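You operate a simulated robot arm through the tools that you are given. There is no shell and no other tool. Be economical: measure what you need, move in short steps, check, and stop when the job is done.

You are at the controls of a simulated two-armed robot. One attempt, no reset.

Task
On the open end of the bench with the blue door, fold the grey cloth in half, so that its two long edges meet.

The check looks at the end state, three seconds after you hand in, the way a careful person would. Anything else that was tipped, shoved, dropped, spilled or broken makes it a failure. Flat cloth is picked up by pressing the open fingertips on it (5 to 10 N) and closing them slowly along it; thin cloth reads only 2 to 8 mm in the jaws.

Robot
Two 7-joint arms with four-finger grippers on one trunk, on a base that drives. Base frame: it is fixed to the floor where the robot stands at the start and does not move with it; the origin is under the middle of the robot, x ahead of it, y to its left, z up; the surface under the hand at the start is at about z = 0.9. Lengths are in m, angles in rad, forces in N, time in s.
The left shoulder is at the start at [0.04, 0.181, 1.154], the right one opposite. With the tool pointing down near the work surface each hand reaches from about 0.32 to 0.84 m from the robot's upright axis, wherever it stands, measured 20 degrees to its own side. Places, roughly: open end of the bench with the blue door [0.5, 0, 0.9]. Payload 3.67 kg a hand.
The TCP of each hand is the grasp point between the finger pads, 0.028 m short of the fingertips. In the tool frame z runs along the fingers and y along their closing line. Largest opening 0.112 m; the body of the gripper starts 0.073 m behind the TCP.
Orientation is that of the tool frame in the base frame, as a unit quaternion [x, y, z, w]. With the fingers straight down and closing along the base's y, the tool's x points along the base's -x, its y along +y and its z along -z.

Tools
- The arms move only by the tool jog_arm. It takes "left_deltas", "right_deltas" or both (then of equal length, played together; a hand with none holds still); each is a list of rows, each a list of 3 entries, a list of its own where there are three numbers: the turn, a rotation vector about the tool's x, y, z in rad, then the shift along the tool's x, y, z in m, then the opening, from 0 (shut) to 1 (fully open). In form: [[[wx, wy, wz], [dx, dy, dz], hand], ...]. A call has 1 to 8 rows; each row shifts and turns the commanded pose from where the row before left it, along the tool's axes as they then stand. Rows are played at 5 a second. More than 0.05 m and 0.15 rad between two rows, or a gripper value outside its range, and nothing of the call is played. Where a pose cannot be reached the arm comes as near as it can. A force on the tool above 40 N (or 10 N above the force at the start of the call, whichever is more), or a blocked arm, ends the call early, and 0.2 s more pass. Each finger halts on what it meets, pressing with about 40 N; the grip force reading is that of the motor and also rises with nothing between the fingers. The clock runs only during rows and for 0.2 s after the last one: add rows that do not move to give the fingers time. It gives the time, the measured TCP pose, the force on the tool (base axes), the opening and the grip force at its end, in the units of the frame above (readings bear some noise), with the torque about the TCP (base axes, N m) and any sound that the robot's microphone picked up.
- Cameras (640 x 400 px; columns grow to the right, rows downward): "scene" is now at [0.108, 0.0057, 1.3821]; the picture's right is [0.06, -1.00, 0.00], its down [-0.60, -0.04, -0.80] and it looks along [0.80, 0.05, -0.60] (base axes); focal length 250 px, centre (320, 200). "left" rides on the left gripper at [0.06, 0.018, -0.104] in its tool frame; the picture's right is [-0.29, 0.96, 0.00], its down [-0.80, -0.24, -0.55] and it looks along [-0.53, -0.16, 0.83] (tool axes); focal length 234 px, centre (320, 200). "right" rides on the right gripper at [0.06, -0.018, -0.104] in its tool frame; the picture's right is [0.29, 0.96, 0.00], its down [-0.80, 0.24, -0.55] and it looks along [-0.53, 0.16, 0.83] (tool axes); focal length 234 px, centre (320, 200). There is no depth. A picture from a camera that has moved, and an enlarged one, comes with that camera's place and axes in the base frame and with its lens.
- camera(camera): a new picture of that camera. The clock stands still meanwhile.
- move_column(by): slides the trunk up (or, below 0, down) by that many m; the arms and the scene camera ride with it, the base frame stays. It gives what a move gives, with no picture.
- steer(legs): drives the robot by 1 to 6 legs, each [ahead, left, turn to the left] in m, m and rad, along the robot's own axes; the way and the turn of a leg run together, so that a leg with both is an arc; at most 1.5 m and 3.142 rad a leg. The arms and the cameras ride along, it lands a little off, and it stops where it bumps. It gives what a move gives.
- pan_tilt(pan, tilt): turns the head with the scene camera to pan (to the left, within 1.501 rad either way) and tilt (down, from -0.506 to 1.204), counted from straight ahead of the robot. It gives what a move gives.
- enlarge(camera, box): a new picture of the part [left, top, right, bottom] of that camera's present view, enlarged. The clock stands still meanwhile.
- close_job(): hands the job in; it is judged then, once.

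Work in short steps. Places have to be worked out from the pictures, the camera data and where the tool is seen: move nearer, look again, correct. Check each grasp and each placing, and mend what went wrong. You have 120 turns and 100 pictures in all, those below and enlarged ones among them. Open the grippers and draw the arms clear of the work before you hand the job in, unless the task says otherwise; then end with one line.

The tools are called after "Emit:" as a command line: name --argument value ..., lists and objects as JSON in quotes. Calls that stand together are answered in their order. jog_arm: Moves the arms, as the interface text tells. Its arguments: {"type":"object","properties":{"left_deltas":{"type":"array","items":{"type":"array"}},"right_deltas":{"type":"array","items":{"type":"array"}}},"required":[]} The other tools are called the same way: move_column (by) slides the trunk up or down; steer (legs) drives the base; pan_tilt (pan, tilt) turns the head that bears the scene camera; camera (camera) takes a picture; enlarge (camera, box) takes an enlarged picture of a part of a camera's view; close_job () hands the job in.

At the start:

```text
time_s: 0.0
left_ee_pos: [0.5296, 0.2486, 1.1357]
left_ee_rot: [0.0, 1.0, 0.0, 0.0]
left_force: [0.1, -0.3, 0.2]
left_wrist_torque: [0.01, -0.01, -0.01]
left_finger_gap: 0.1118
left_grip_force: 0.2
right_ee_pos: [0.5226, -0.2609, 1.0453]
right_ee_rot: [0.0, 1.0, 0.0, 0.0]
right_force: [-0.2, 0.1, -0.6]
right_wrist_torque: [0.02, 0.02, -0.02]
right_finger_gap: 0.1119
right_grip_force: 0.1
trunk travel left (down, up): [-0.275, 0.239]
robot x, y, heading: [0.0034, 0.0003, -0.001]
head pan, tilt: [0.063, 0.644]
```

scene: 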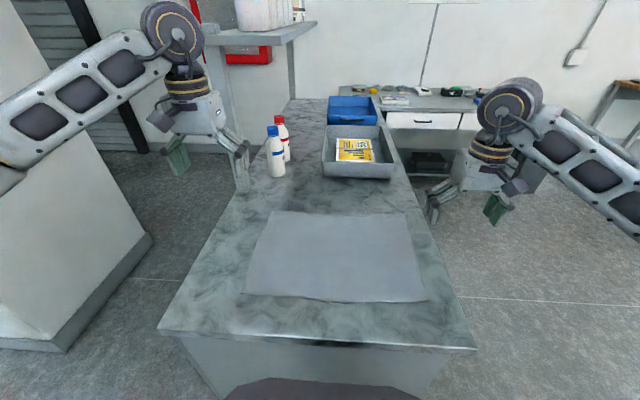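
right: 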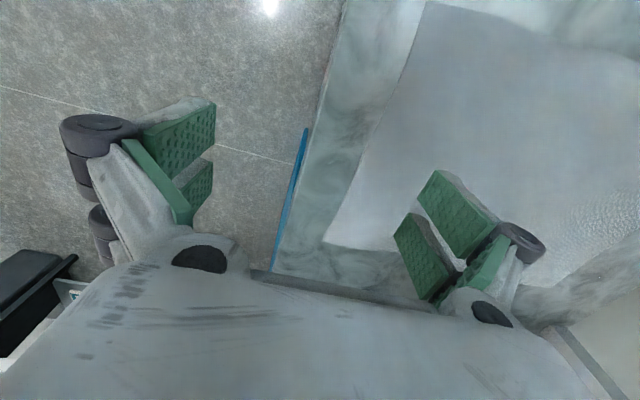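
left: 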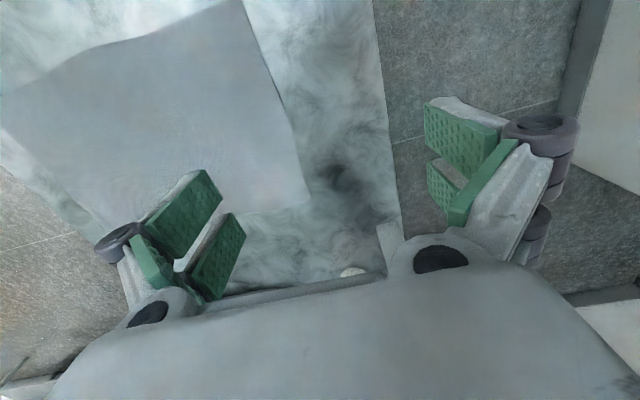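

From the scene and wrist pictures I put the cloth's far edge at about (0.685, 0.184) to (0.698, -0.207) and its near edge at about (0.404, 0.19) to (0.409, -0.20). Its long edges run along y, so I will fold the far edge onto the near one. First I yaw both hands so the fingers close along x, with the cameras on the inside.

Emit:
jog_arm --left_deltas '[[[0, 0, -0.149], [0, 0, 0], 0.6], [[0, 0, -0.149], [0, 0, 0], 0.3], [[0, 0, -0.149], [0, 0, 0], 0.3], [[0, 0, -0.149], [0, 0, 0], 0.3], [[0, 0, -0.149], [0, 0, 0], 0.3], [[0, 0, -0.149], [0, 0, 0], 0.3], [[0, 0, -0.149], [0, 0, 0], 0.3], [[0, 0, -0.149], [0, 0, 0], 0.3]]' --right_deltas '[[[0, 0, 0.149], [0, 0, 0], 0.6], [[0, 0, 0.149], [0, 0, 0], 0.3], [[0, 0, 0.149], [0, 0, 0], 0.3], [[0, 0, 0.149], [0, 0, 0], 0.3], [[0, 0, 0.149], [0, 0, 0], 0.3], [[0, 0, 0.149], [0, 0, 0], 0.3], [[0, 0, 0.149], [0, 0, 0], 0.3], [[0, 0, 0.149], [0, 0, 0], 0.3]]'

```text
time_s: 1.8
left_ee_pos: [0.5293, 0.246, 1.1343]
left_ee_rot: [-0.563, 0.826, 0.0, 0.0]
left_force: [0.0, -0.1, 1.1]
left_wrist_torque: [-0.01, 0.0, 0.0]
left_finger_gap: 0.0337
left_grip_force: 0.0
right_ee_pos: [0.5241, -0.2626, 1.0439]
right_ee_rot: [0.563, 0.827, 0.0, 0.0]
right_force: [-0.5, 0.1, 0.7]
right_wrist_torque: [-0.02, -0.01, -0.02]
right_finger_gap: 0.0335
right_grip_force: 0.1
trunk travel left (down, up): [-0.275, 0.239]
robot x, y, heading: [-0.0003, 0.0015, -0.003]
head pan, tilt: [0.063, 0.644]
```

Both hands turn as wanted. I finish the yaw and move above the far-edge grasp points, at about z = 1.0.

Emit:
jog_arm --left_deltas '[[[0, 0, -0.1263], [0, 0, 0], 0.3], [[0, 0, -0.1263], [0, 0, 0], 0.3], [[0, 0, -0.1263], [0, 0, 0], 0.3], [[0, 0, 0], [0.0162, -0.0262, 0.027], 0.3], [[0, 0, 0], [0.0162, -0.0262, 0.027], 0.3], [[0, 0, 0], [0.0162, -0.0262, 0.027], 0.3], [[0, 0, 0], [0.0162, -0.0262, 0.027], 0.3], [[0, 0, 0], [0.0162, -0.0262, 0.027], 0.3]]' --right_deltas '[[[0, 0, 0.1263], [0, 0, 0], 0.3], [[0, 0, 0.1263], [0, 0, 0], 0.3], [[0, 0, 0.1263], [0, 0, 0], 0.3], [[0, 0, 0], [0.015, 0.0292, 0.009], 0.3], [[0, 0, 0], [0.015, 0.0292, 0.009], 0.3], [[0, 0, 0], [0.015, 0.0292, 0.009], 0.3], [[0, 0, 0], [0.015, 0.0292, 0.009], 0.3], [[0, 0, 0], [0.015, 0.0292, 0.009], 0.3]]'

Emit:
camera --camera "left"

Emit:
camera --camera "right"

Emit:
camera --camera "scene"

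```text
time_s: 3.6
left_ee_pos: [0.6651, 0.167, 1.0012]
left_ee_rot: [0.708, -0.706, 0.0, 0.001]
left_force: [0.2, -0.4, -0.9]
left_wrist_torque: [0.0, 0.05, -0.02]
left_finger_gap: 0.0335
left_grip_force: 0.0
right_ee_pos: [0.6711, -0.1875, 0.997]
right_ee_rot: [0.707, 0.707, -0.001, -0.001]
right_force: [0.2, -0.3, -0.8]
right_wrist_torque: [0.03, 0.02, 0.01]
right_finger_gap: 0.0338
right_grip_force: 0.1
trunk travel left (down, up): [-0.275, 0.239]
robot x, y, heading: [0.0007, -0.0001, -0.006]
head pan, tilt: [0.063, 0.644]
```

```text
96 pictures are left
camera left: at [0.6468, 0.1068, 1.1049], right [-0.96, 0.29, 0.0], down [0.24, 0.8, 0.55], along [0.16, 0.53, -0.83], focal length 234 px, centre (320, 200)
```

left: 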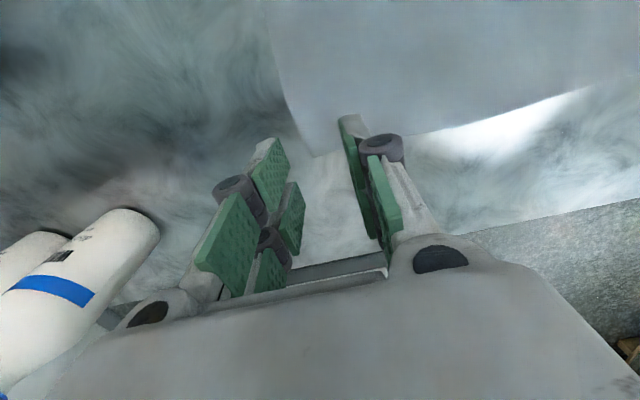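

```text
95 pictures are left
camera right: at [0.6531, -0.1264, 1.1014], right [0.96, 0.29, 0.0], down [0.24, -0.8, 0.55], along [0.16, -0.53, -0.83], focal length 234 px, centre (320, 200)
```

right: 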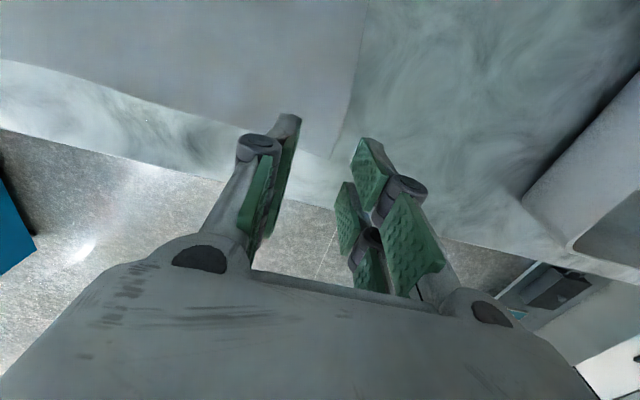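

```text
94 pictures are left
camera scene: at [0.1102, 0.006, 1.3818], right [0.06, -1.0, 0.0], down [-0.6, -0.04, -0.8], along [0.8, 0.05, -0.6], focal length 250 px, centre (320, 200)
```

scene: 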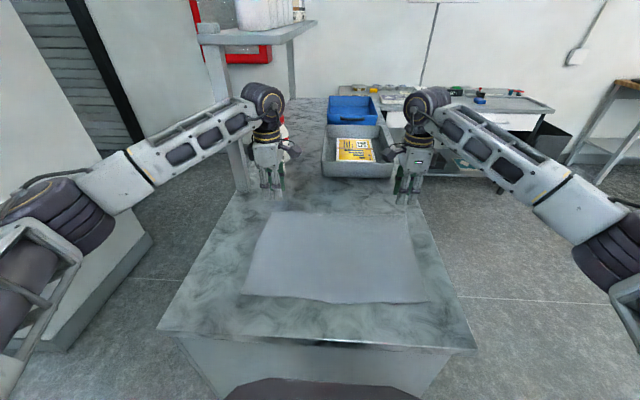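

The wrist views refine the corners to about (0.680, 0.187) and (0.691, -0.206). I shift both hands slightly towards the robot so both fingertips land on cloth, and come down to just above it.

Emit:
jog_arm --left_deltas '[[[0, 0, 0], [0, 0.008, 0.015], 0.3], [[0, 0, 0], [0, 0.007, 0.015], 0.3], [[0, 0, 0], [0, 0, 0.015], 0.3], [[0, 0, 0], [0, 0, 0.015], 0.3], [[0, 0, 0], [0, 0, 0], 0.3]]' --right_deltas '[[[0, 0, 0], [0, -0.006, 0.014], 0.3], [[0, 0, 0], [0, -0.005, 0.014], 0.3], [[0, 0, 0], [0, 0, 0.014], 0.3], [[0, 0, 0], [0, 0, 0.014], 0.3], [[0, 0, 0], [0, 0, 0], 0.3]]'

Emit:
camera --camera "left"

Emit:
camera --camera "right"

```text
time_s: 4.8
left_ee_pos: [0.6458, 0.1684, 0.9404]
left_ee_rot: [0.708, -0.706, 0.0, 0.0]
left_force: [-0.3, -0.1, -0.6]
left_wrist_torque: [-0.02, -0.02, -0.04]
left_finger_gap: 0.0337
left_grip_force: 0.1
right_ee_pos: [0.6568, -0.1871, 0.9411]
right_ee_rot: [0.708, 0.706, 0.0, 0.0]
right_force: [0.2, 0.3, 0.3]
right_wrist_torque: [-0.04, -0.03, 0.01]
right_finger_gap: 0.0335
right_grip_force: 0.1
trunk travel left (down, up): [-0.275, 0.239]
robot x, y, heading: [0.0014, -0.0019, 0.003]
head pan, tilt: [0.063, 0.644]
```

```text
93 pictures are left
camera left: at [0.6285, 0.108, 1.0454], right [-0.96, 0.29, 0.0], down [0.24, 0.8, 0.55], along [0.16, 0.53, -0.83], focal length 234 px, centre (320, 200)
```

left: 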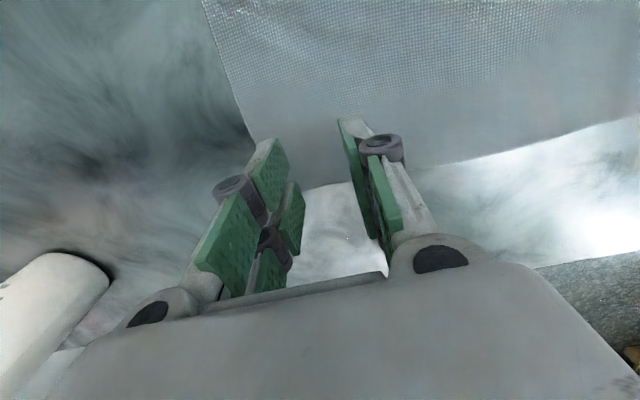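

```text
92 pictures are left
camera right: at [0.6392, -0.1271, 1.0461], right [0.96, 0.29, 0.0], down [0.24, -0.8, 0.55], along [0.16, -0.53, -0.83], focal length 234 px, centre (320, 200)
```

right: 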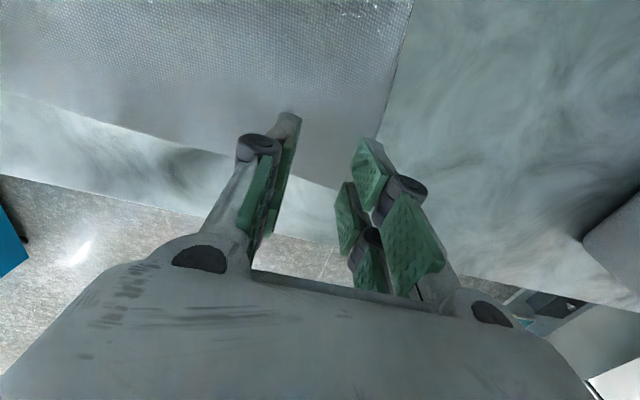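

The outer fingers sit just inside the edge. I lower slowly until contact shows in the force.

Emit:
jog_arm --left_deltas '[[[0, 0, 0], [0, 0, 0.004], 0.3], [[0, 0, 0], [0, 0, 0.004], 0.3], [[0, 0, 0], [0, 0, 0.003], 0.3], [[0, 0, 0], [0, 0, 0], 0.3]]' --right_deltas '[[[0, 0, 0], [0, 0, 0.004], 0.3], [[0, 0, 0], [0, 0, 0.004], 0.3], [[0, 0, 0], [0, 0, 0.003], 0.3], [[0, 0, 0], [0, 0, 0], 0.3]]'

```text
time_s: 5.8
left_ee_pos: [0.6468, 0.168, 0.9287]
left_ee_rot: [0.708, -0.706, 0.0, 0.0]
left_force: [0.2, 0.5, 2.1]
left_wrist_torque: [0.0, -0.04, 0.0]
left_finger_gap: 0.0334
left_grip_force: 0.1
right_ee_pos: [0.6577, -0.1884, 0.9314]
right_ee_rot: [0.708, 0.706, 0.0, 0.001]
right_force: [-0.5, -0.1, 0.5]
right_wrist_torque: [-0.03, -0.03, -0.01]
right_finger_gap: 0.0335
right_grip_force: 0.0
trunk travel left (down, up): [-0.275, 0.239]
robot x, y, heading: [0.0042, 0.0022, -0.004]
head pan, tilt: [0.063, 0.644]
```

The left hand is just touching at 2 N and the right is about 2 mm higher. I press in further.

Emit:
jog_arm --left_deltas '[[[0, 0, 0], [0, 0, 0.001], 0.3], [[0, 0, 0], [0, 0, 0.0005], 0.3], [[0, 0, 0], [0, 0, 0], 0.3]]' --right_deltas '[[[0, 0, 0], [0, 0, 0.002], 0.3], [[0, 0, 0], [0, 0, 0.001], 0.3], [[0, 0, 0], [0, 0, 0], 0.3]]'

```text
time_s: 6.6
left_ee_pos: [0.6461, 0.167, 0.9292]
left_ee_rot: [0.708, -0.706, 0.0, 0.0]
left_force: [-0.2, 0.7, 7.8]
left_wrist_torque: [0.13, -0.06, -0.01]
left_finger_gap: 0.0337
left_grip_force: 0.2
right_ee_pos: [0.6576, -0.1874, 0.9298]
right_ee_rot: [0.707, 0.707, 0.0, 0.0]
right_force: [0.4, 0.4, 0.3]
right_wrist_torque: [0.0, -0.05, 0.0]
right_finger_gap: 0.0336
right_grip_force: 0.0
trunk travel left (down, up): [-0.275, 0.239]
robot x, y, heading: [0.0023, 0.0021, -0.002]
head pan, tilt: [0.063, 0.644]
```

The left hand presses with 7.8 N and the right is not yet in contact. I lower only the right.

Emit:
jog_arm --right_deltas '[[[0, 0, 0], [0, 0, 0.001], 0.3], [[0, 0, 0], [0, 0, 0.001], 0.3], [[0, 0, 0], [0, 0, 0], 0.3]]'

```text
time_s: 7.4
left_ee_pos: [0.6445, 0.1666, 0.9292]
left_ee_rot: [-0.707, 0.707, -0.001, 0.001]
left_force: [0.2, 0.4, 9.0]
left_wrist_torque: [0.07, -0.09, -0.01]
left_finger_gap: 0.0336
left_grip_force: 0.1
right_ee_pos: [0.6562, -0.1881, 0.929]
right_ee_rot: [0.707, 0.707, 0.002, 0.001]
right_force: [0.7, 0.9, 10.5]
right_wrist_torque: [-0.01, -0.06, 0.0]
right_finger_gap: 0.0337
right_grip_force: 0.1
trunk travel left (down, up): [-0.275, 0.239]
robot x, y, heading: [-0.0007, -0.0005, 0.003]
head pan, tilt: [0.063, 0.644]
```

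Both hands press with about 9 to 10 N. I close the fingers slowly.

Emit:
jog_arm --left_deltas '[[[0, 0, 0], [0, 0, 0], 0.26], [[0, 0, 0], [0, 0, 0], 0.22], [[0, 0, 0], [0, 0, 0], 0.18], [[0, 0, 0], [0, 0, 0], 0.14], [[0, 0, 0], [0, 0, 0], 0.1], [[0, 0, 0], [0, 0, 0], 0.06], [[0, 0, 0], [0, 0, 0], 0.02], [[0, 0, 0], [0, 0, 0], 0]]' --right_deltas '[[[0, 0, 0], [0, 0, 0], 0.26], [[0, 0, 0], [0, 0, 0], 0.22], [[0, 0, 0], [0, 0, 0], 0.18], [[0, 0, 0], [0, 0, 0], 0.14], [[0, 0, 0], [0, 0, 0], 0.1], [[0, 0, 0], [0, 0, 0], 0.06], [[0, 0, 0], [0, 0, 0], 0.02], [[0, 0, 0], [0, 0, 0], 0]]'

Emit:
camera --camera "left"

Emit:
camera --camera "right"

```text
time_s: 9.2
left_ee_pos: [0.6463, 0.1665, 0.9283]
left_ee_rot: [0.708, -0.706, -0.001, 0.001]
left_force: [0.0, -1.0, -0.1]
left_wrist_torque: [0.02, -0.06, 0.03]
left_finger_gap: 0.0019
left_grip_force: 37.5
right_ee_pos: [0.6562, -0.1875, 0.9279]
right_ee_rot: [0.707, 0.707, 0.0, 0.0]
right_force: [0.1, 0.3, 10.7]
right_wrist_torque: [-0.01, -0.04, -0.03]
right_finger_gap: 0.0066
right_grip_force: 40.1
trunk travel left (down, up): [-0.275, 0.239]
robot x, y, heading: [0.0018, 0.0006, 0.002]
head pan, tilt: [0.063, 0.644]
```

```text
91 pictures are left
camera left: at [0.6278, 0.1073, 1.0318], right [-0.96, 0.29, 0.0], down [0.24, 0.8, 0.55], along [0.16, 0.53, -0.83], focal length 234 px, centre (320, 200)
```

left: 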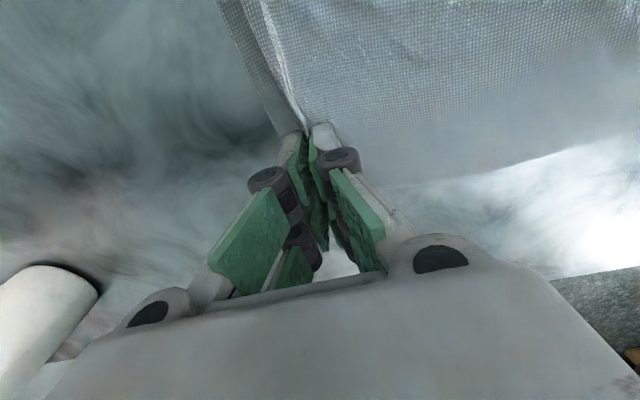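

```text
90 pictures are left
camera right: at [0.6386, -0.1266, 1.0315], right [0.96, 0.29, 0.0], down [0.24, -0.8, 0.55], along [0.16, -0.53, -0.83], focal length 234 px, centre (320, 200)
```

right: 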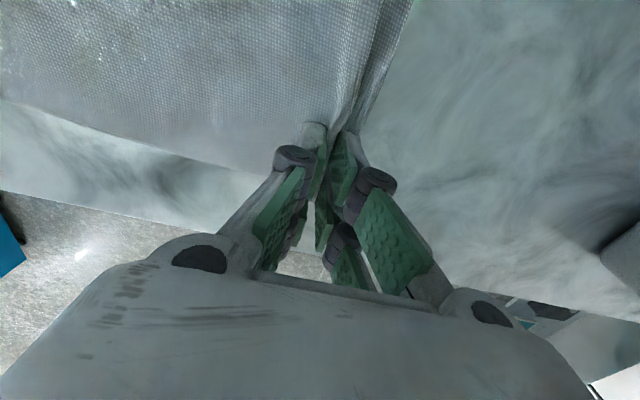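

Both pinches have pulled up a ridge; the left reads only 1.9 mm and the right 6.6 mm. I lift a few centimetres to test the hold.

Emit:
jog_arm --left_deltas '[[[0, 0, 0], [0, 0, -0.01], 0], [[0, 0, 0], [0, 0, -0.01], 0], [[0, 0, 0], [0, 0, -0.02], 0], [[0, 0, 0], [0, 0, -0.02], 0]]' --right_deltas '[[[0, 0, 0], [0, 0, -0.01], 0], [[0, 0, 0], [0, 0, -0.01], 0], [[0, 0, 0], [0, 0, -0.02], 0], [[0, 0, 0], [0, 0, -0.02], 0]]'

Emit:
camera --camera "left"

Emit:
camera --camera "right"

Emit:
camera --camera "scene"

```text
time_s: 10.2
left_ee_pos: [0.6445, 0.1672, 0.9886]
left_ee_rot: [0.708, -0.707, 0.0, 0.0]
left_force: [0.2, 0.8, -1.1]
left_wrist_torque: [-0.03, 0.0, -0.02]
left_finger_gap: 0.0021
left_grip_force: 37.1
right_ee_pos: [0.6592, -0.1886, 0.9873]
right_ee_rot: [0.707, 0.707, 0.0, 0.0]
right_force: [0.3, 0.5, 0.9]
right_wrist_torque: [0.02, -0.01, 0.03]
right_finger_gap: 0.0064
right_grip_force: 40.6
trunk travel left (down, up): [-0.275, 0.239]
robot x, y, heading: [0.0022, 0.0018, -0.002]
head pan, tilt: [0.063, 0.644]
```

```text
89 pictures are left
camera left: at [0.6273, 0.1061, 1.0914], right [-0.96, 0.29, 0.0], down [0.24, 0.8, 0.55], along [0.16, 0.53, -0.83], focal length 234 px, centre (320, 200)
```

left: 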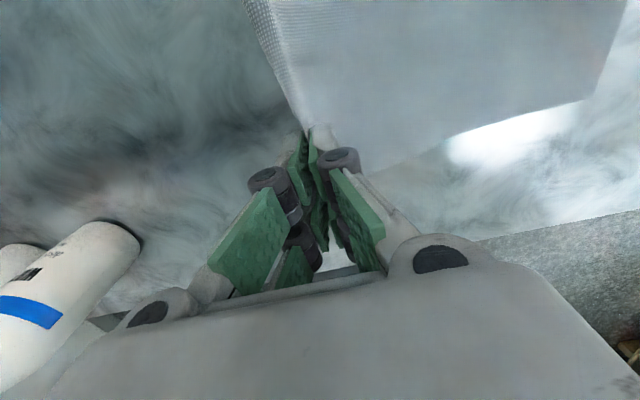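

```text
88 pictures are left
camera right: at [0.6392, -0.1277, 1.0913], right [0.96, 0.29, 0.0], down [0.24, -0.8, 0.55], along [0.16, -0.53, -0.83], focal length 234 px, centre (320, 200)
```

right: 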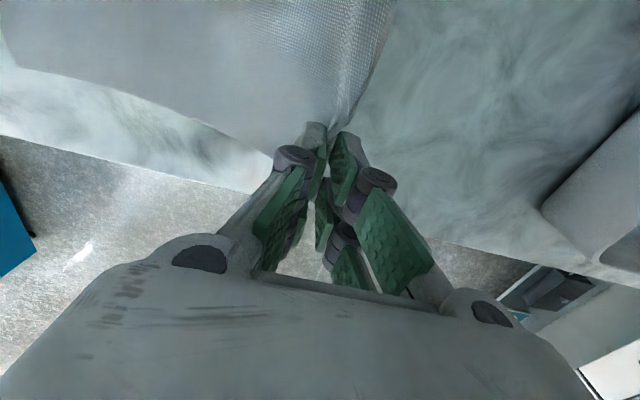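

```text
87 pictures are left
camera scene: at [0.1073, 0.0056, 1.3821], right [0.06, -1.0, 0.0], down [-0.6, -0.04, -0.8], along [0.8, 0.05, -0.6], focal length 250 px, centre (320, 200)
```

scene: 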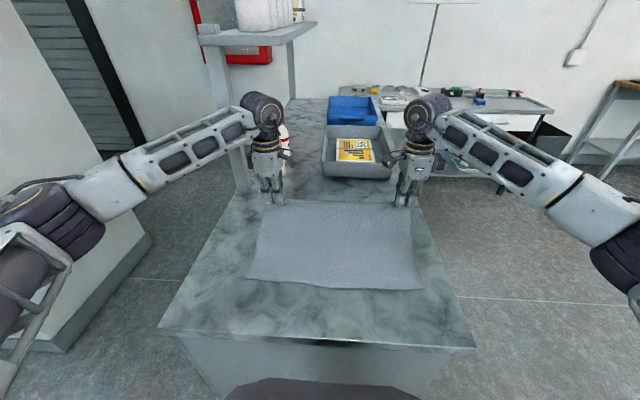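

Both corners are held and came up together. The near edge has slid to about x = 0.437, so I now carry the edge back along an arc towards the robot.

Emit:
jog_arm --left_deltas '[[[0, 0, 0], [0, 0.015, -0.015], 0], [[0, 0, 0], [0, 0.02, -0.015], 0], [[0, 0, 0], [0, 0.02, -0.012], 0], [[0, 0, 0], [0, 0.02, -0.008], 0], [[0, 0, 0], [0, 0.02, 0], 0], [[0, 0, 0], [0, 0, 0], 0]]' --right_deltas '[[[0, 0, 0], [0, -0.015, -0.015], 0], [[0, 0, 0], [0, -0.02, -0.015], 0], [[0, 0, 0], [0, -0.02, -0.012], 0], [[0, 0, 0], [0, -0.02, -0.008], 0], [[0, 0, 0], [0, -0.02, 0], 0], [[0, 0, 0], [0, 0, 0], 0]]'

Emit:
camera --camera "scene"

Emit:
camera --camera "left"

Emit:
camera --camera "right"

```text
time_s: 11.6
left_ee_pos: [0.5514, 0.1671, 1.0367]
left_ee_rot: [0.707, -0.707, 0.0, 0.0]
left_force: [-0.6, -0.2, -1.8]
left_wrist_torque: [0.02, 0.0, 0.01]
left_finger_gap: 0.0037
left_grip_force: 43.0
right_ee_pos: [0.5643, -0.1868, 1.0371]
right_ee_rot: [0.708, 0.706, -0.001, 0.0]
right_force: [0.0, -0.3, 0.2]
right_wrist_torque: [0.0, 0.04, 0.01]
right_finger_gap: 0.0063
right_grip_force: 40.4
trunk travel left (down, up): [-0.275, 0.239]
robot x, y, heading: [0.0024, -0.0023, -0.002]
head pan, tilt: [0.063, 0.644]
```

```text
86 pictures are left
camera scene: at [0.1087, 0.0057, 1.382], right [0.06, -1.0, 0.0], down [-0.6, -0.04, -0.8], along [0.8, 0.05, -0.6], focal length 250 px, centre (320, 200)
```

scene: 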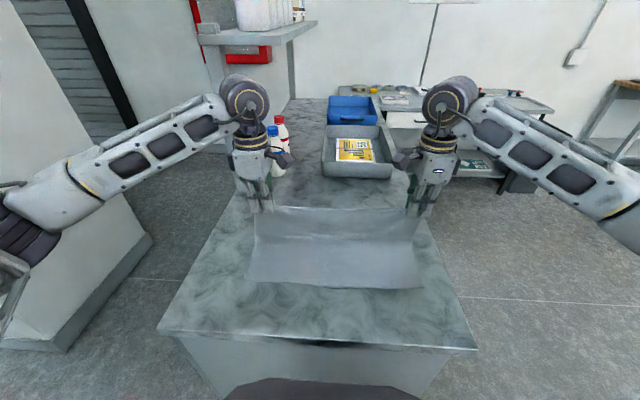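

```text
85 pictures are left
camera left: at [0.5334, 0.1067, 1.141], right [-0.96, 0.29, 0.0], down [0.24, 0.8, 0.55], along [0.16, 0.53, -0.83], focal length 234 px, centre (320, 200)
```

left: 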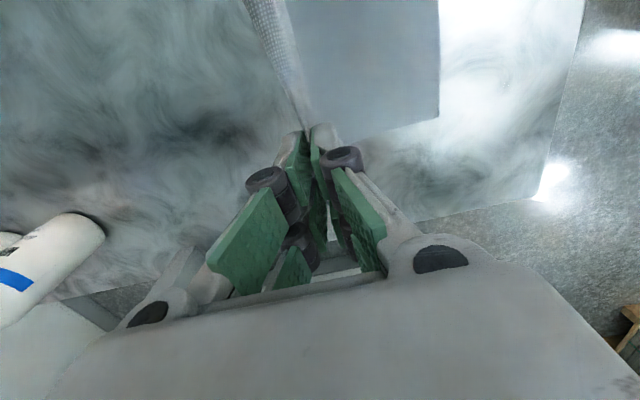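

```text
84 pictures are left
camera right: at [0.5464, -0.1273, 1.1406], right [0.96, 0.29, 0.0], down [0.24, -0.8, 0.55], along [0.16, -0.53, -0.83], focal length 234 px, centre (320, 200)
```

right: 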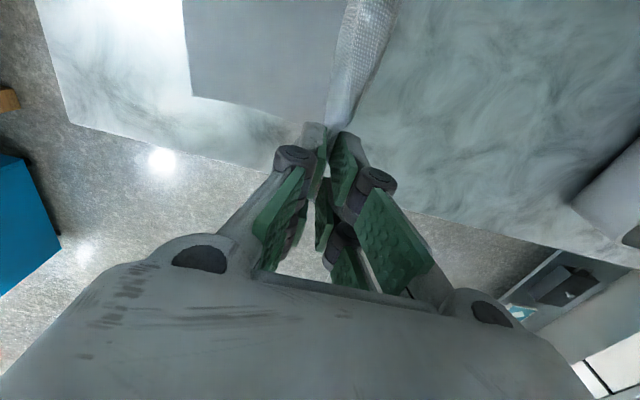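

The fold is forming cleanly, and the near edge stays at x = 0.437. I go on backwards and down, then tilt the fingertips forward so the edge turns over.

Emit:
jog_arm --left_deltas '[[[0, 0, 0], [0, 0.018, 0.008], 0], [[0, 0, 0], [0, 0.018, 0.012], 0], [[0, 0, 0], [0, 0.018, 0.016], 0], [[0, 0, 0], [0, 0.017, 0.016], 0], [[0.14, 0, 0], [0, 0, 0], 0], [[0.14, 0, 0], [0, 0, 0], 0], [[0.14, 0, 0], [0, 0, 0], 0], [[0.14, 0, 0], [0, 0, 0], 0]]' --right_deltas '[[[0, 0, 0], [0, -0.0195, 0.008], 0], [[0, 0, 0], [0, -0.0195, 0.012], 0], [[0, 0, 0], [0, -0.0195, 0.016], 0], [[0, 0, 0], [0, -0.0195, 0.016], 0], [[-0.14, 0, 0], [0, 0, 0], 0], [[-0.14, 0, 0], [0, 0, 0], 0], [[-0.14, 0, 0], [0, 0, 0], 0], [[-0.14, 0, 0], [0, 0, 0], 0]]'

Emit:
camera --camera "scene"

Emit:
camera --camera "left"

Emit:
camera --camera "right"

```text
time_s: 13.4
left_ee_pos: [0.4774, 0.1683, 0.9861]
left_ee_rot: [0.679, -0.679, 0.198, -0.197]
left_force: [5.4, -1.4, -3.2]
left_wrist_torque: [0.13, -0.28, -0.04]
left_finger_gap: 0.0026
left_grip_force: 35.8
right_ee_pos: [0.4825, -0.1869, 0.985]
right_ee_rot: [0.679, 0.68, 0.197, 0.196]
right_force: [0.3, 0.5, -0.3]
right_wrist_torque: [-0.03, 0.01, 0.03]
right_finger_gap: 0.0062
right_grip_force: 40.3
trunk travel left (down, up): [-0.275, 0.239]
robot x, y, heading: [-0.0011, 0.0024, 0.004]
head pan, tilt: [0.063, 0.644]
```

```text
83 pictures are left
camera scene: at [0.1067, 0.0057, 1.3822], right [0.06, -1.0, 0.0], down [-0.6, -0.04, -0.8], along [0.8, 0.05, -0.6], focal length 250 px, centre (320, 200)
```

scene: 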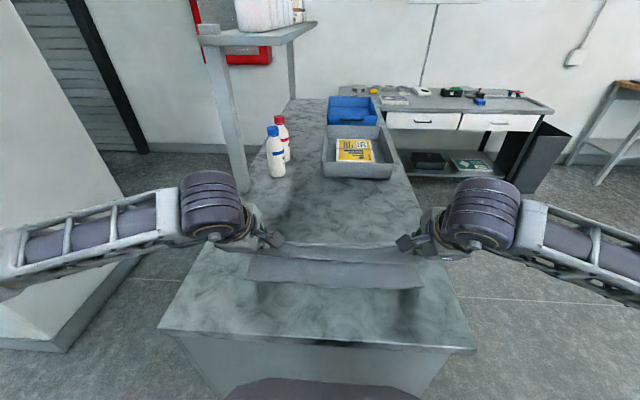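

```text
82 pictures are left
camera left: at [0.407, 0.1078, 1.0642], right [-0.81, 0.29, -0.51], down [-0.09, 0.8, 0.6], along [0.58, 0.53, -0.62], focal length 234 px, centre (320, 200)
```

left: 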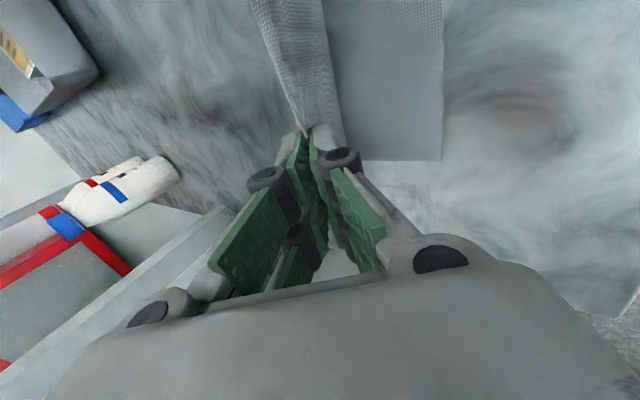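

```text
81 pictures are left
camera right: at [0.4133, -0.126, 1.0636], right [0.81, 0.29, 0.51], down [-0.09, -0.8, 0.6], along [0.58, -0.53, -0.62], focal length 234 px, centre (320, 200)
```

right: 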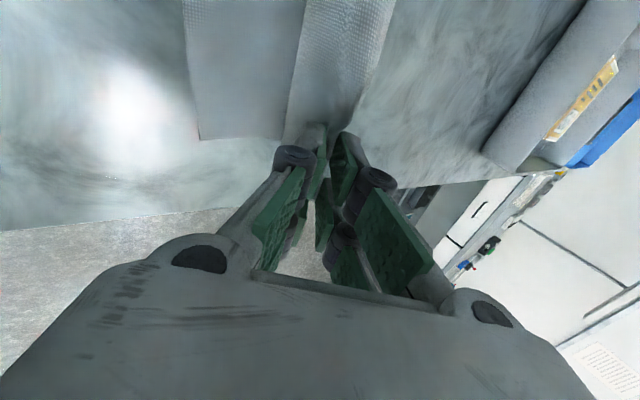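

The left hand shows a small sideways load, but the geometry looks right. I look closely at how the hem sits in each pinch.

Emit:
enlarge --camera "left" --box '[220, 40, 460, 190]'

Emit:
enlarge --camera "right" --box '[180, 40, 420, 190]'

Emit:
enlarge --camera "scene" --box '[220, 190, 460, 340]'

```text
2.67 times, centred on (340, 115) of left
camera zoom: at [0.407, 0.1078, 1.0642], right [-0.81, 0.29, -0.51], down [-0.09, 0.8, 0.6], along [0.58, 0.53, -0.62], focal length 624 px, centre (267, 427)
```

zoom: 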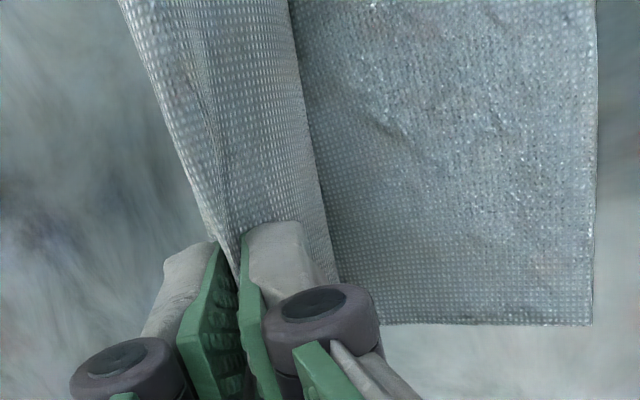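

```text
2.67 times, centred on (300, 115) of right
camera zoom: at [0.4133, -0.126, 1.0636], right [0.81, 0.29, 0.51], down [-0.09, -0.8, 0.6], along [0.58, -0.53, -0.62], focal length 624 px, centre (373, 427)
```

zoom: 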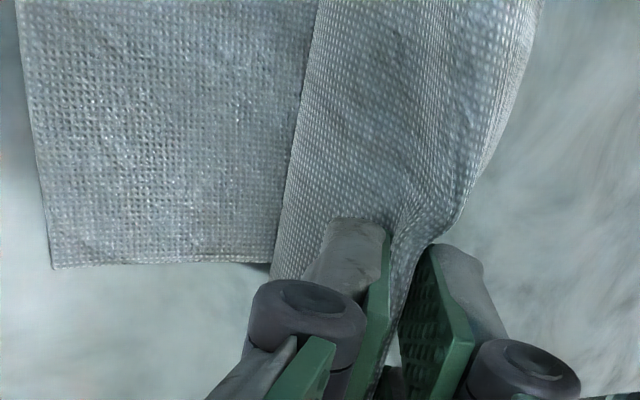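

```text
2.67 times, centred on (340, 265) of scene
camera zoom: at [0.1067, 0.0057, 1.3822], right [0.06, -1.0, 0.0], down [-0.6, -0.04, -0.8], along [0.8, 0.05, -0.6], focal length 666 px, centre (267, 27)
```

zoom: 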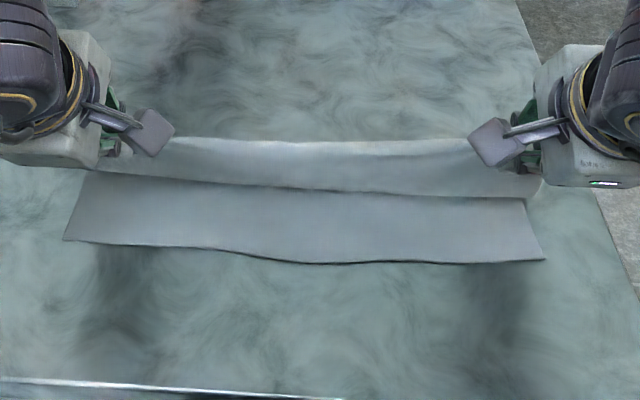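

The free edge between the hands has already flopped over towards the robot, now at about x = 0.475. I lower and move back about 3 cm so it comes down near the bottom edge at x = 0.437.

Emit:
jog_arm --left_deltas '[[[0, 0, 0], [0, 0.0124, 0.007], 0], [[0, 0, 0], [0, 0.0124, 0.007], 0], [[0, 0, 0], [0, 0.0124, 0.007], 0], [[0, 0, 0], [0, 0.0124, 0.007], 0], [[0, 0, 0], [0, 0, 0], 0]]' --right_deltas '[[[0, 0, 0], [0, -0.0134, 0.0064], 0], [[0, 0, 0], [0, -0.0134, 0.0064], 0], [[0, 0, 0], [0, -0.0134, 0.0064], 0], [[0, 0, 0], [0, -0.0134, 0.0064], 0], [[0, 0, 0], [0, 0, 0], 0]]'

Emit:
enlarge --camera "scene" --box '[200, 190, 480, 365]'

Emit:
camera --camera "left"

Emit:
camera --camera "right"

```text
time_s: 14.6
left_ee_pos: [0.4522, 0.1677, 0.9357]
left_ee_rot: [0.68, -0.679, 0.195, -0.195]
left_force: [-1.0, -0.2, -0.3]
left_wrist_torque: [0.01, -0.08, 0.03]
left_finger_gap: 0.0025
left_grip_force: 37.3
right_ee_pos: [0.4504, -0.1873, 0.9344]
right_ee_rot: [0.68, 0.679, 0.195, 0.195]
right_force: [1.2, -0.3, 0.2]
right_wrist_torque: [0.04, -0.01, 0.01]
right_finger_gap: 0.0064
right_grip_force: 40.1
trunk travel left (down, up): [-0.275, 0.239]
robot x, y, heading: [-0.0011, 0.0001, -0.001]
head pan, tilt: [0.063, 0.644]
```

```text
2.29 times, centred on (340, 278) of scene
camera zoom: at [0.1081, 0.0057, 1.3821], right [0.06, -1.0, 0.0], down [-0.6, -0.04, -0.8], along [0.8, 0.05, -0.6], focal length 571 px, centre (274, 23)
```

zoom: 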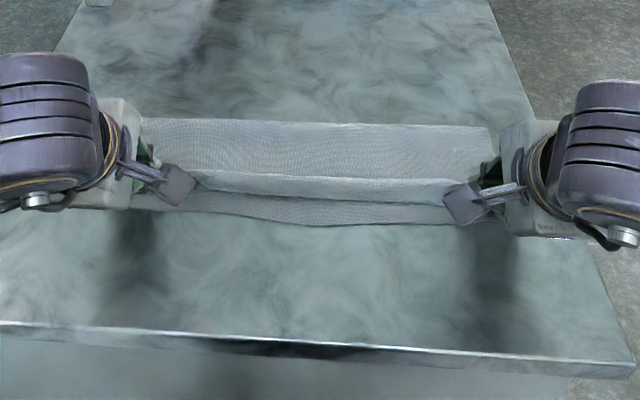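

```text
76 pictures are left
camera left: at [0.3829, 0.1081, 1.0139], right [-0.81, 0.29, -0.51], down [-0.09, 0.8, 0.6], along [0.58, 0.53, -0.62], focal length 234 px, centre (320, 200)
```

left: 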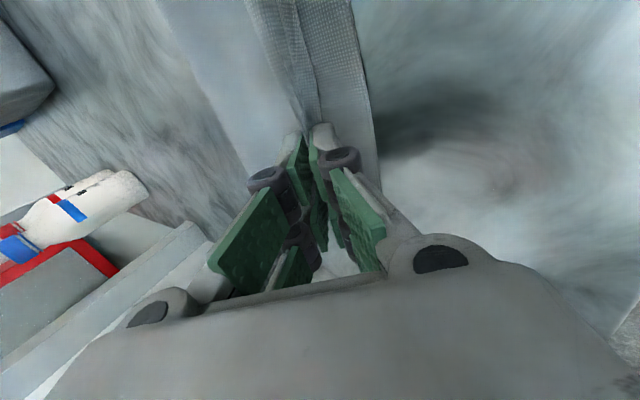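

```text
75 pictures are left
camera right: at [0.3811, -0.1264, 1.0127], right [0.81, 0.29, 0.51], down [-0.09, -0.8, 0.6], along [0.58, -0.53, -0.62], focal length 234 px, centre (320, 200)
```

right: 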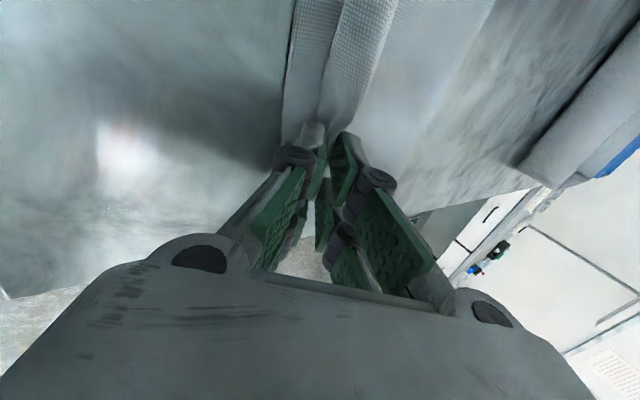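

The upper hem is about 1.5 cm short of the lower edge (x = 0.449 against 0.435). I shift back 1.4 cm at this height and check.

Emit:
jog_arm --left_deltas '[[[0, 0, 0], [0, 0.006, -0.0037], 0], [[0, 0, 0], [0, 0.006, -0.0037], 0], [[0, 0, 0], [0, 0, 0], 0]]' --right_deltas '[[[0, 0, 0], [0, -0.006, -0.0037], 0], [[0, 0, 0], [0, -0.006, -0.0037], 0], [[0, 0, 0], [0, 0, 0], 0]]'

Emit:
enlarge --camera "scene" --box '[220, 230, 460, 300]'

Emit:
enlarge --camera "left" --box '[220, 0, 460, 150]'

Emit:
enlarge --camera "right" --box '[200, 0, 440, 150]'

```text
time_s: 15.4
left_ee_pos: [0.4413, 0.1685, 0.9369]
left_ee_rot: [0.68, -0.679, 0.195, -0.195]
left_force: [-1.2, 0.1, 2.6]
left_wrist_torque: [0.01, 0.02, 0.01]
left_finger_gap: 0.0023
left_grip_force: 41.5
right_ee_pos: [0.4454, -0.1862, 0.9333]
right_ee_rot: [0.68, 0.679, 0.194, 0.195]
right_force: [-0.5, -0.2, -0.4]
right_wrist_torque: [0.02, 0.01, 0.0]
right_finger_gap: 0.0064
right_grip_force: 40.2
right hand out of reach, approached as far as the arm can: row 2
trunk travel left (down, up): [-0.275, 0.239]
robot x, y, heading: [0.0011, 0.0053, -0.001]
head pan, tilt: [0.063, 0.644]
```

```text
2.67 times, centred on (340, 265) of scene
camera zoom: at [0.1077, 0.0056, 1.3821], right [0.06, -1.0, 0.0], down [-0.6, -0.04, -0.8], along [0.8, 0.05, -0.6], focal length 666 px, centre (267, 27)
```

zoom: 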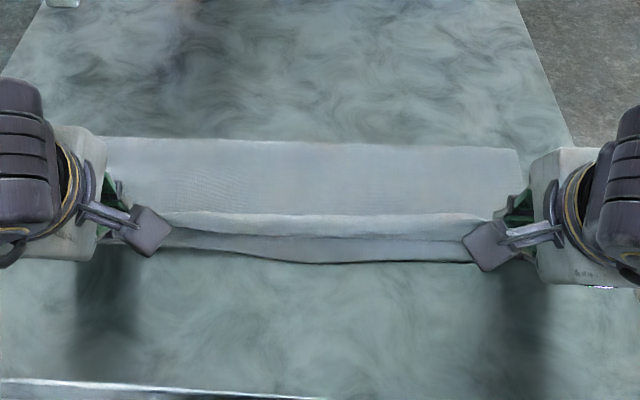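

```text
2.67 times, centred on (340, 75) of left
camera zoom: at [0.3704, 0.1079, 1.0144], right [-0.81, 0.29, -0.51], down [-0.09, 0.8, 0.6], along [0.58, 0.53, -0.62], focal length 624 px, centre (267, 533)
```

zoom: 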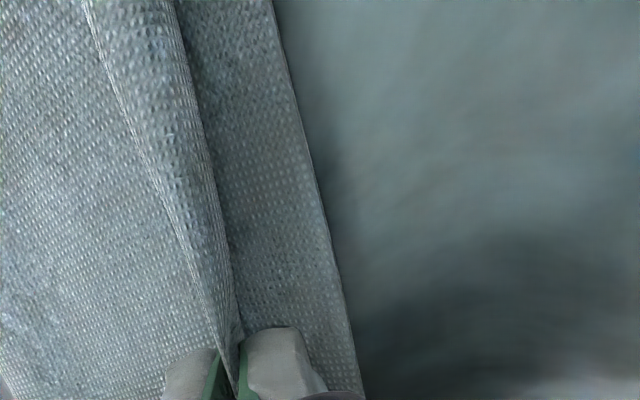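

```text
2.67 times, centred on (320, 75) of right
camera zoom: at [0.3754, -0.1254, 1.012], right [0.81, 0.29, 0.51], down [-0.09, -0.8, 0.6], along [0.58, -0.53, -0.62], focal length 624 px, centre (320, 533)
```

zoom: 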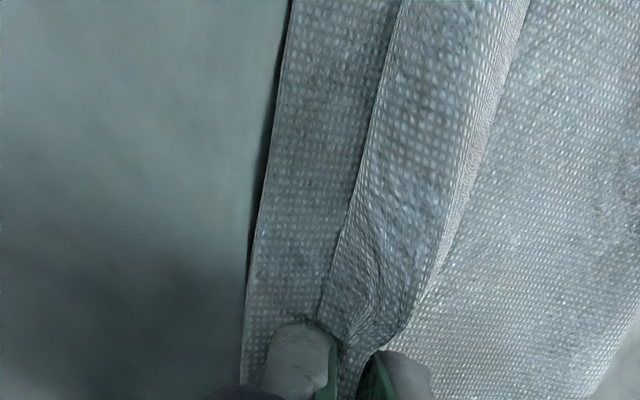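

The hem crest is held at the hands and the free edge lies about 2 cm inside the lower edge. The right arm is near its limit at this tilt, so I ease the tilt and move back another centimetre or so.

Emit:
jog_arm --left_deltas '[[[-0.13, 0, 0], [0, 0, 0], 0], [[-0.13, 0, 0], [0, 0, 0], 0], [[0, 0, 0], [0, 0.005, -0.0015], 0], [[0, 0, 0], [0, 0.0046, -0.0015], 0], [[0, 0, 0], [0, 0, 0], 0]]' --right_deltas '[[[0.13, 0, 0], [0, 0, 0], 0], [[0.13, 0, 0], [0, 0, 0], 0], [[0, 0, 0], [0, -0.0067, -0.002], 0], [[0, 0, 0], [0, -0.0067, -0.002], 0], [[0, 0, 0], [0, 0, 0], 0]]'

Emit:
enlarge --camera "scene" --box '[220, 230, 460, 300]'

Emit:
enlarge --camera "left" --box '[220, 0, 460, 150]'

Emit:
enlarge --camera "right" --box '[200, 0, 440, 150]'

```text
time_s: 16.6
left_ee_pos: [0.4276, 0.1663, 0.9361]
left_ee_rot: [0.7, -0.698, 0.107, -0.106]
left_force: [0.5, -0.7, 0.5]
left_wrist_torque: [0.0, -0.07, 0.0]
left_finger_gap: 0.0022
left_grip_force: 37.5
right_ee_pos: [0.4327, -0.1875, 0.933]
right_ee_rot: [0.7, 0.699, 0.105, 0.106]
right_force: [0.4, 0.3, -0.2]
right_wrist_torque: [0.0, 0.0, -0.02]
right_finger_gap: 0.0065
right_grip_force: 39.7
trunk travel left (down, up): [-0.275, 0.239]
robot x, y, heading: [0.0005, 0.0017, -0.002]
head pan, tilt: [0.063, 0.644]
```

```text
2.67 times, centred on (340, 265) of scene
camera zoom: at [0.1078, 0.0058, 1.3821], right [0.06, -1.0, 0.0], down [-0.6, -0.04, -0.8], along [0.8, 0.05, -0.6], focal length 666 px, centre (267, 27)
```

zoom: 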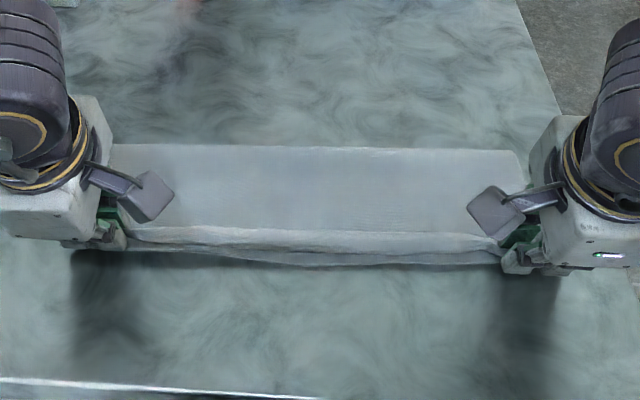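

```text
2.67 times, centred on (340, 75) of left
camera zoom: at [0.3806, 0.1067, 1.0298], right [-0.92, 0.29, -0.28], down [0.07, 0.8, 0.6], along [0.4, 0.53, -0.75], focal length 624 px, centre (267, 533)
```

zoom: 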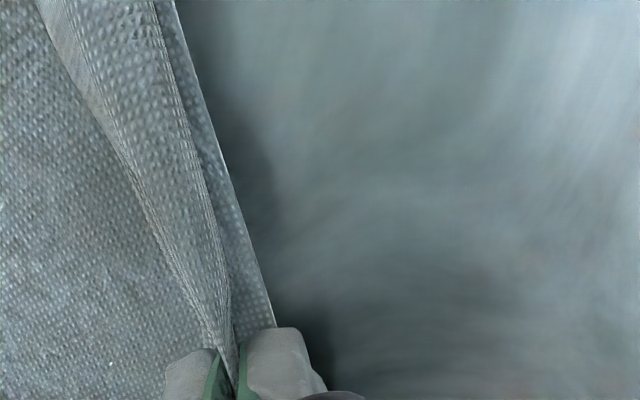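

```text
2.67 times, centred on (320, 75) of right
camera zoom: at [0.3848, -0.1269, 1.0272], right [0.92, 0.29, 0.28], down [0.06, -0.8, 0.6], along [0.4, -0.53, -0.75], focal length 624 px, centre (320, 533)
```

zoom: 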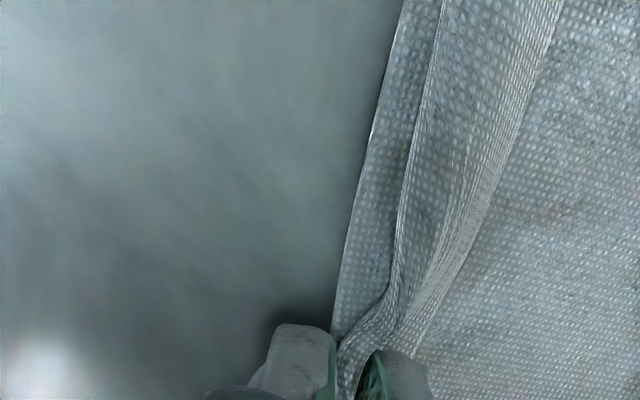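

The free edge is now within about 1 cm of the lower edge and should settle outward once released. I open the fingers slowly.

Emit:
jog_arm --left_deltas '[[[0, 0, 0], [0, 0, -0.001], 0.04], [[0, 0, 0], [0, 0, -0.001], 0.08], [[0, 0, 0], [0, 0, -0.001], 0.12], [[0, 0, 0], [0, 0, -0.001], 0.16], [[0, 0, 0], [0, 0, 0], 0.2], [[0, 0, 0], [0, 0, 0], 0.2]]' --right_deltas '[[[0, 0, 0], [0, 0, -0.001], 0.04], [[0, 0, 0], [0, 0, -0.001], 0.08], [[0, 0, 0], [0, 0, -0.001], 0.12], [[0, 0, 0], [0, 0, -0.001], 0.16], [[0, 0, 0], [0, 0, 0], 0.2], [[0, 0, 0], [0, 0, 0], 0.2]]'

Emit:
enlarge --camera "scene" --box '[220, 230, 460, 300]'

Emit:
enlarge --camera "left" --box '[220, 0, 460, 150]'

Emit:
enlarge --camera "right" --box '[200, 0, 440, 150]'

```text
time_s: 18.0
left_ee_pos: [0.4259, 0.1661, 0.9398]
left_ee_rot: [-0.699, 0.699, -0.106, 0.106]
left_force: [-0.4, 0.5, -0.8]
left_wrist_torque: [0.02, -0.02, 0.02]
left_finger_gap: 0.0224
left_grip_force: 0.1
right_ee_pos: [0.4308, -0.1863, 0.9379]
right_ee_rot: [0.699, 0.7, 0.105, 0.106]
right_force: [0.4, 0.8, -0.6]
right_wrist_torque: [-0.03, 0.02, -0.01]
right_finger_gap: 0.0222
right_grip_force: 0.0
trunk travel left (down, up): [-0.275, 0.239]
robot x, y, heading: [0.0028, -0.0028, -0.004]
head pan, tilt: [0.063, 0.644]
```

```text
2.67 times, centred on (340, 265) of scene
camera zoom: at [0.1079, 0.0057, 1.3821], right [0.06, -1.0, 0.0], down [-0.6, -0.04, -0.8], along [0.8, 0.05, -0.6], focal length 666 px, centre (267, 27)
```

zoom: 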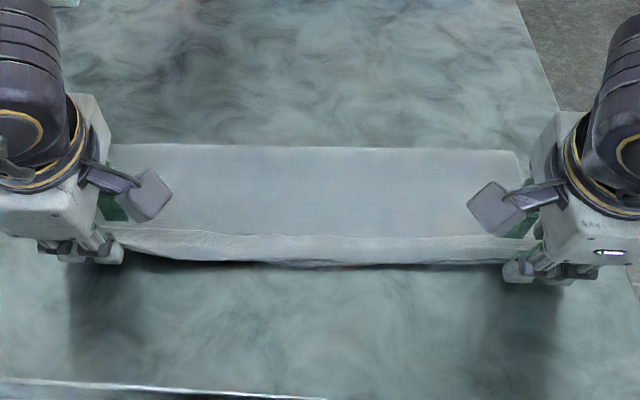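

```text
2.67 times, centred on (340, 75) of left
camera zoom: at [0.3783, 0.1068, 1.0334], right [-0.92, 0.29, -0.28], down [0.07, 0.8, 0.6], along [0.4, 0.53, -0.75], focal length 624 px, centre (267, 533)
```

zoom: 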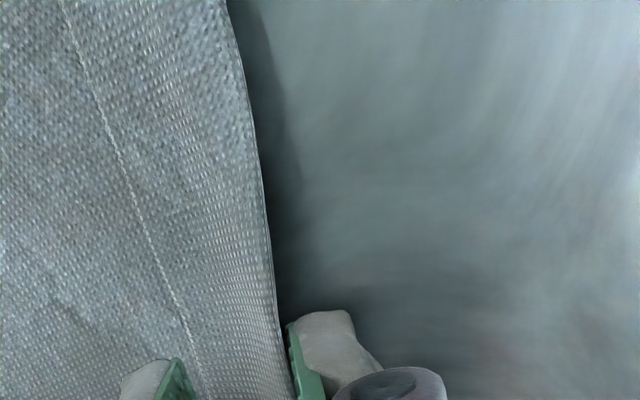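

```text
2.67 times, centred on (320, 75) of right
camera zoom: at [0.3836, -0.126, 1.0317], right [0.92, 0.29, 0.28], down [0.06, -0.8, 0.6], along [0.4, -0.53, -0.75], focal length 624 px, centre (320, 533)
```

zoom: 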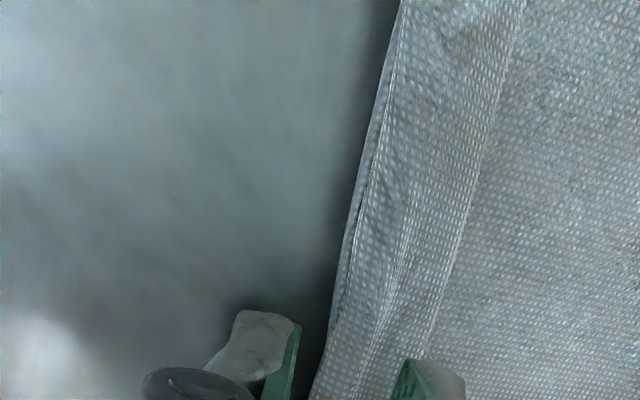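

The hem sprang open and the edges nearly coincide. I lift both hands straight up and clear.

Emit:
jog_arm --left_deltas '[[[0, 0, 0], [0, -0.003, -0.0095], 0.25], [[0, 0, 0], [0, -0.003, -0.0095], 0.3], [[0, 0, 0], [0, -0.006, -0.0191], 0.3], [[0, 0, 0], [0, -0.006, -0.0191], 0.3], [[0, 0, 0], [0, -0.006, -0.0191], 0.3], [[0, 0, 0], [-0.03, -0.006, -0.0191], 0.3], [[0, 0, 0], [-0.04, -0.006, -0.0191], 0.3], [[0, 0, 0], [-0.04, -0.006, -0.0191], 0.3]]' --right_deltas '[[[0, 0, 0], [0, 0.003, -0.0095], 0.25], [[0, 0, 0], [0, 0.003, -0.0095], 0.3], [[0, 0, 0], [0, 0.006, -0.0191], 0.3], [[0, 0, 0], [0, 0.006, -0.0191], 0.3], [[0, 0, 0], [0, 0.006, -0.0191], 0.3], [[0, 0, 0], [-0.03, 0.006, -0.0191], 0.3], [[0, 0, 0], [-0.04, 0.006, -0.0191], 0.3], [[0, 0, 0], [-0.04, 0.006, -0.0191], 0.3]]'

Emit:
camera --camera "scene"

Emit:
enlarge --camera "scene" --box '[235, 220, 435, 345]'

```text
time_s: 19.8
left_ee_pos: [0.4287, 0.2785, 1.077]
left_ee_rot: [0.7, -0.699, 0.106, -0.106]
left_force: [-1.8, 0.2, 0.0]
left_wrist_torque: [-0.04, -0.03, 0.01]
left_finger_gap: 0.0337
left_grip_force: 0.0
right_ee_pos: [0.431, -0.3001, 1.0807]
right_ee_rot: [0.699, 0.699, 0.106, 0.107]
right_force: [0.0, -0.1, -0.2]
right_wrist_torque: [-0.02, -0.01, 0.03]
right_finger_gap: 0.0335
right_grip_force: 0.0
trunk travel left (down, up): [-0.275, 0.239]
robot x, y, heading: [-0.0018, -0.002, 0.002]
head pan, tilt: [0.063, 0.644]
```

```text
65 pictures are left
camera scene: at [0.1063, 0.0061, 1.3822], right [0.06, -1.0, 0.0], down [-0.6, -0.04, -0.8], along [0.8, 0.05, -0.6], focal length 250 px, centre (320, 200)
```

scene: 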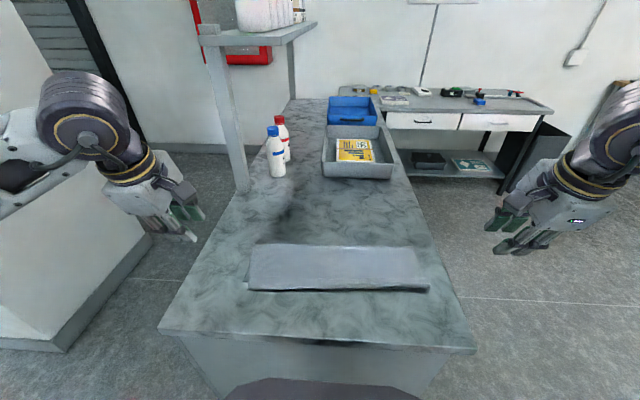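

```text
3.20 times, centred on (335, 282) of scene
camera zoom: at [0.1063, 0.0061, 1.3822], right [0.06, -1.0, 0.0], down [-0.6, -0.04, -0.8], along [0.8, 0.05, -0.6], focal length 800 px, centre (272, -64)
```

zoom: 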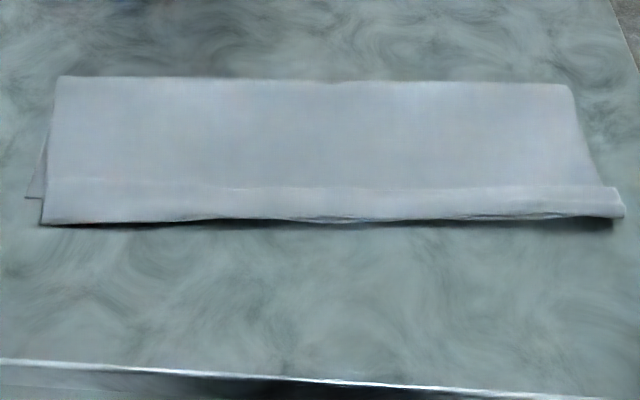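

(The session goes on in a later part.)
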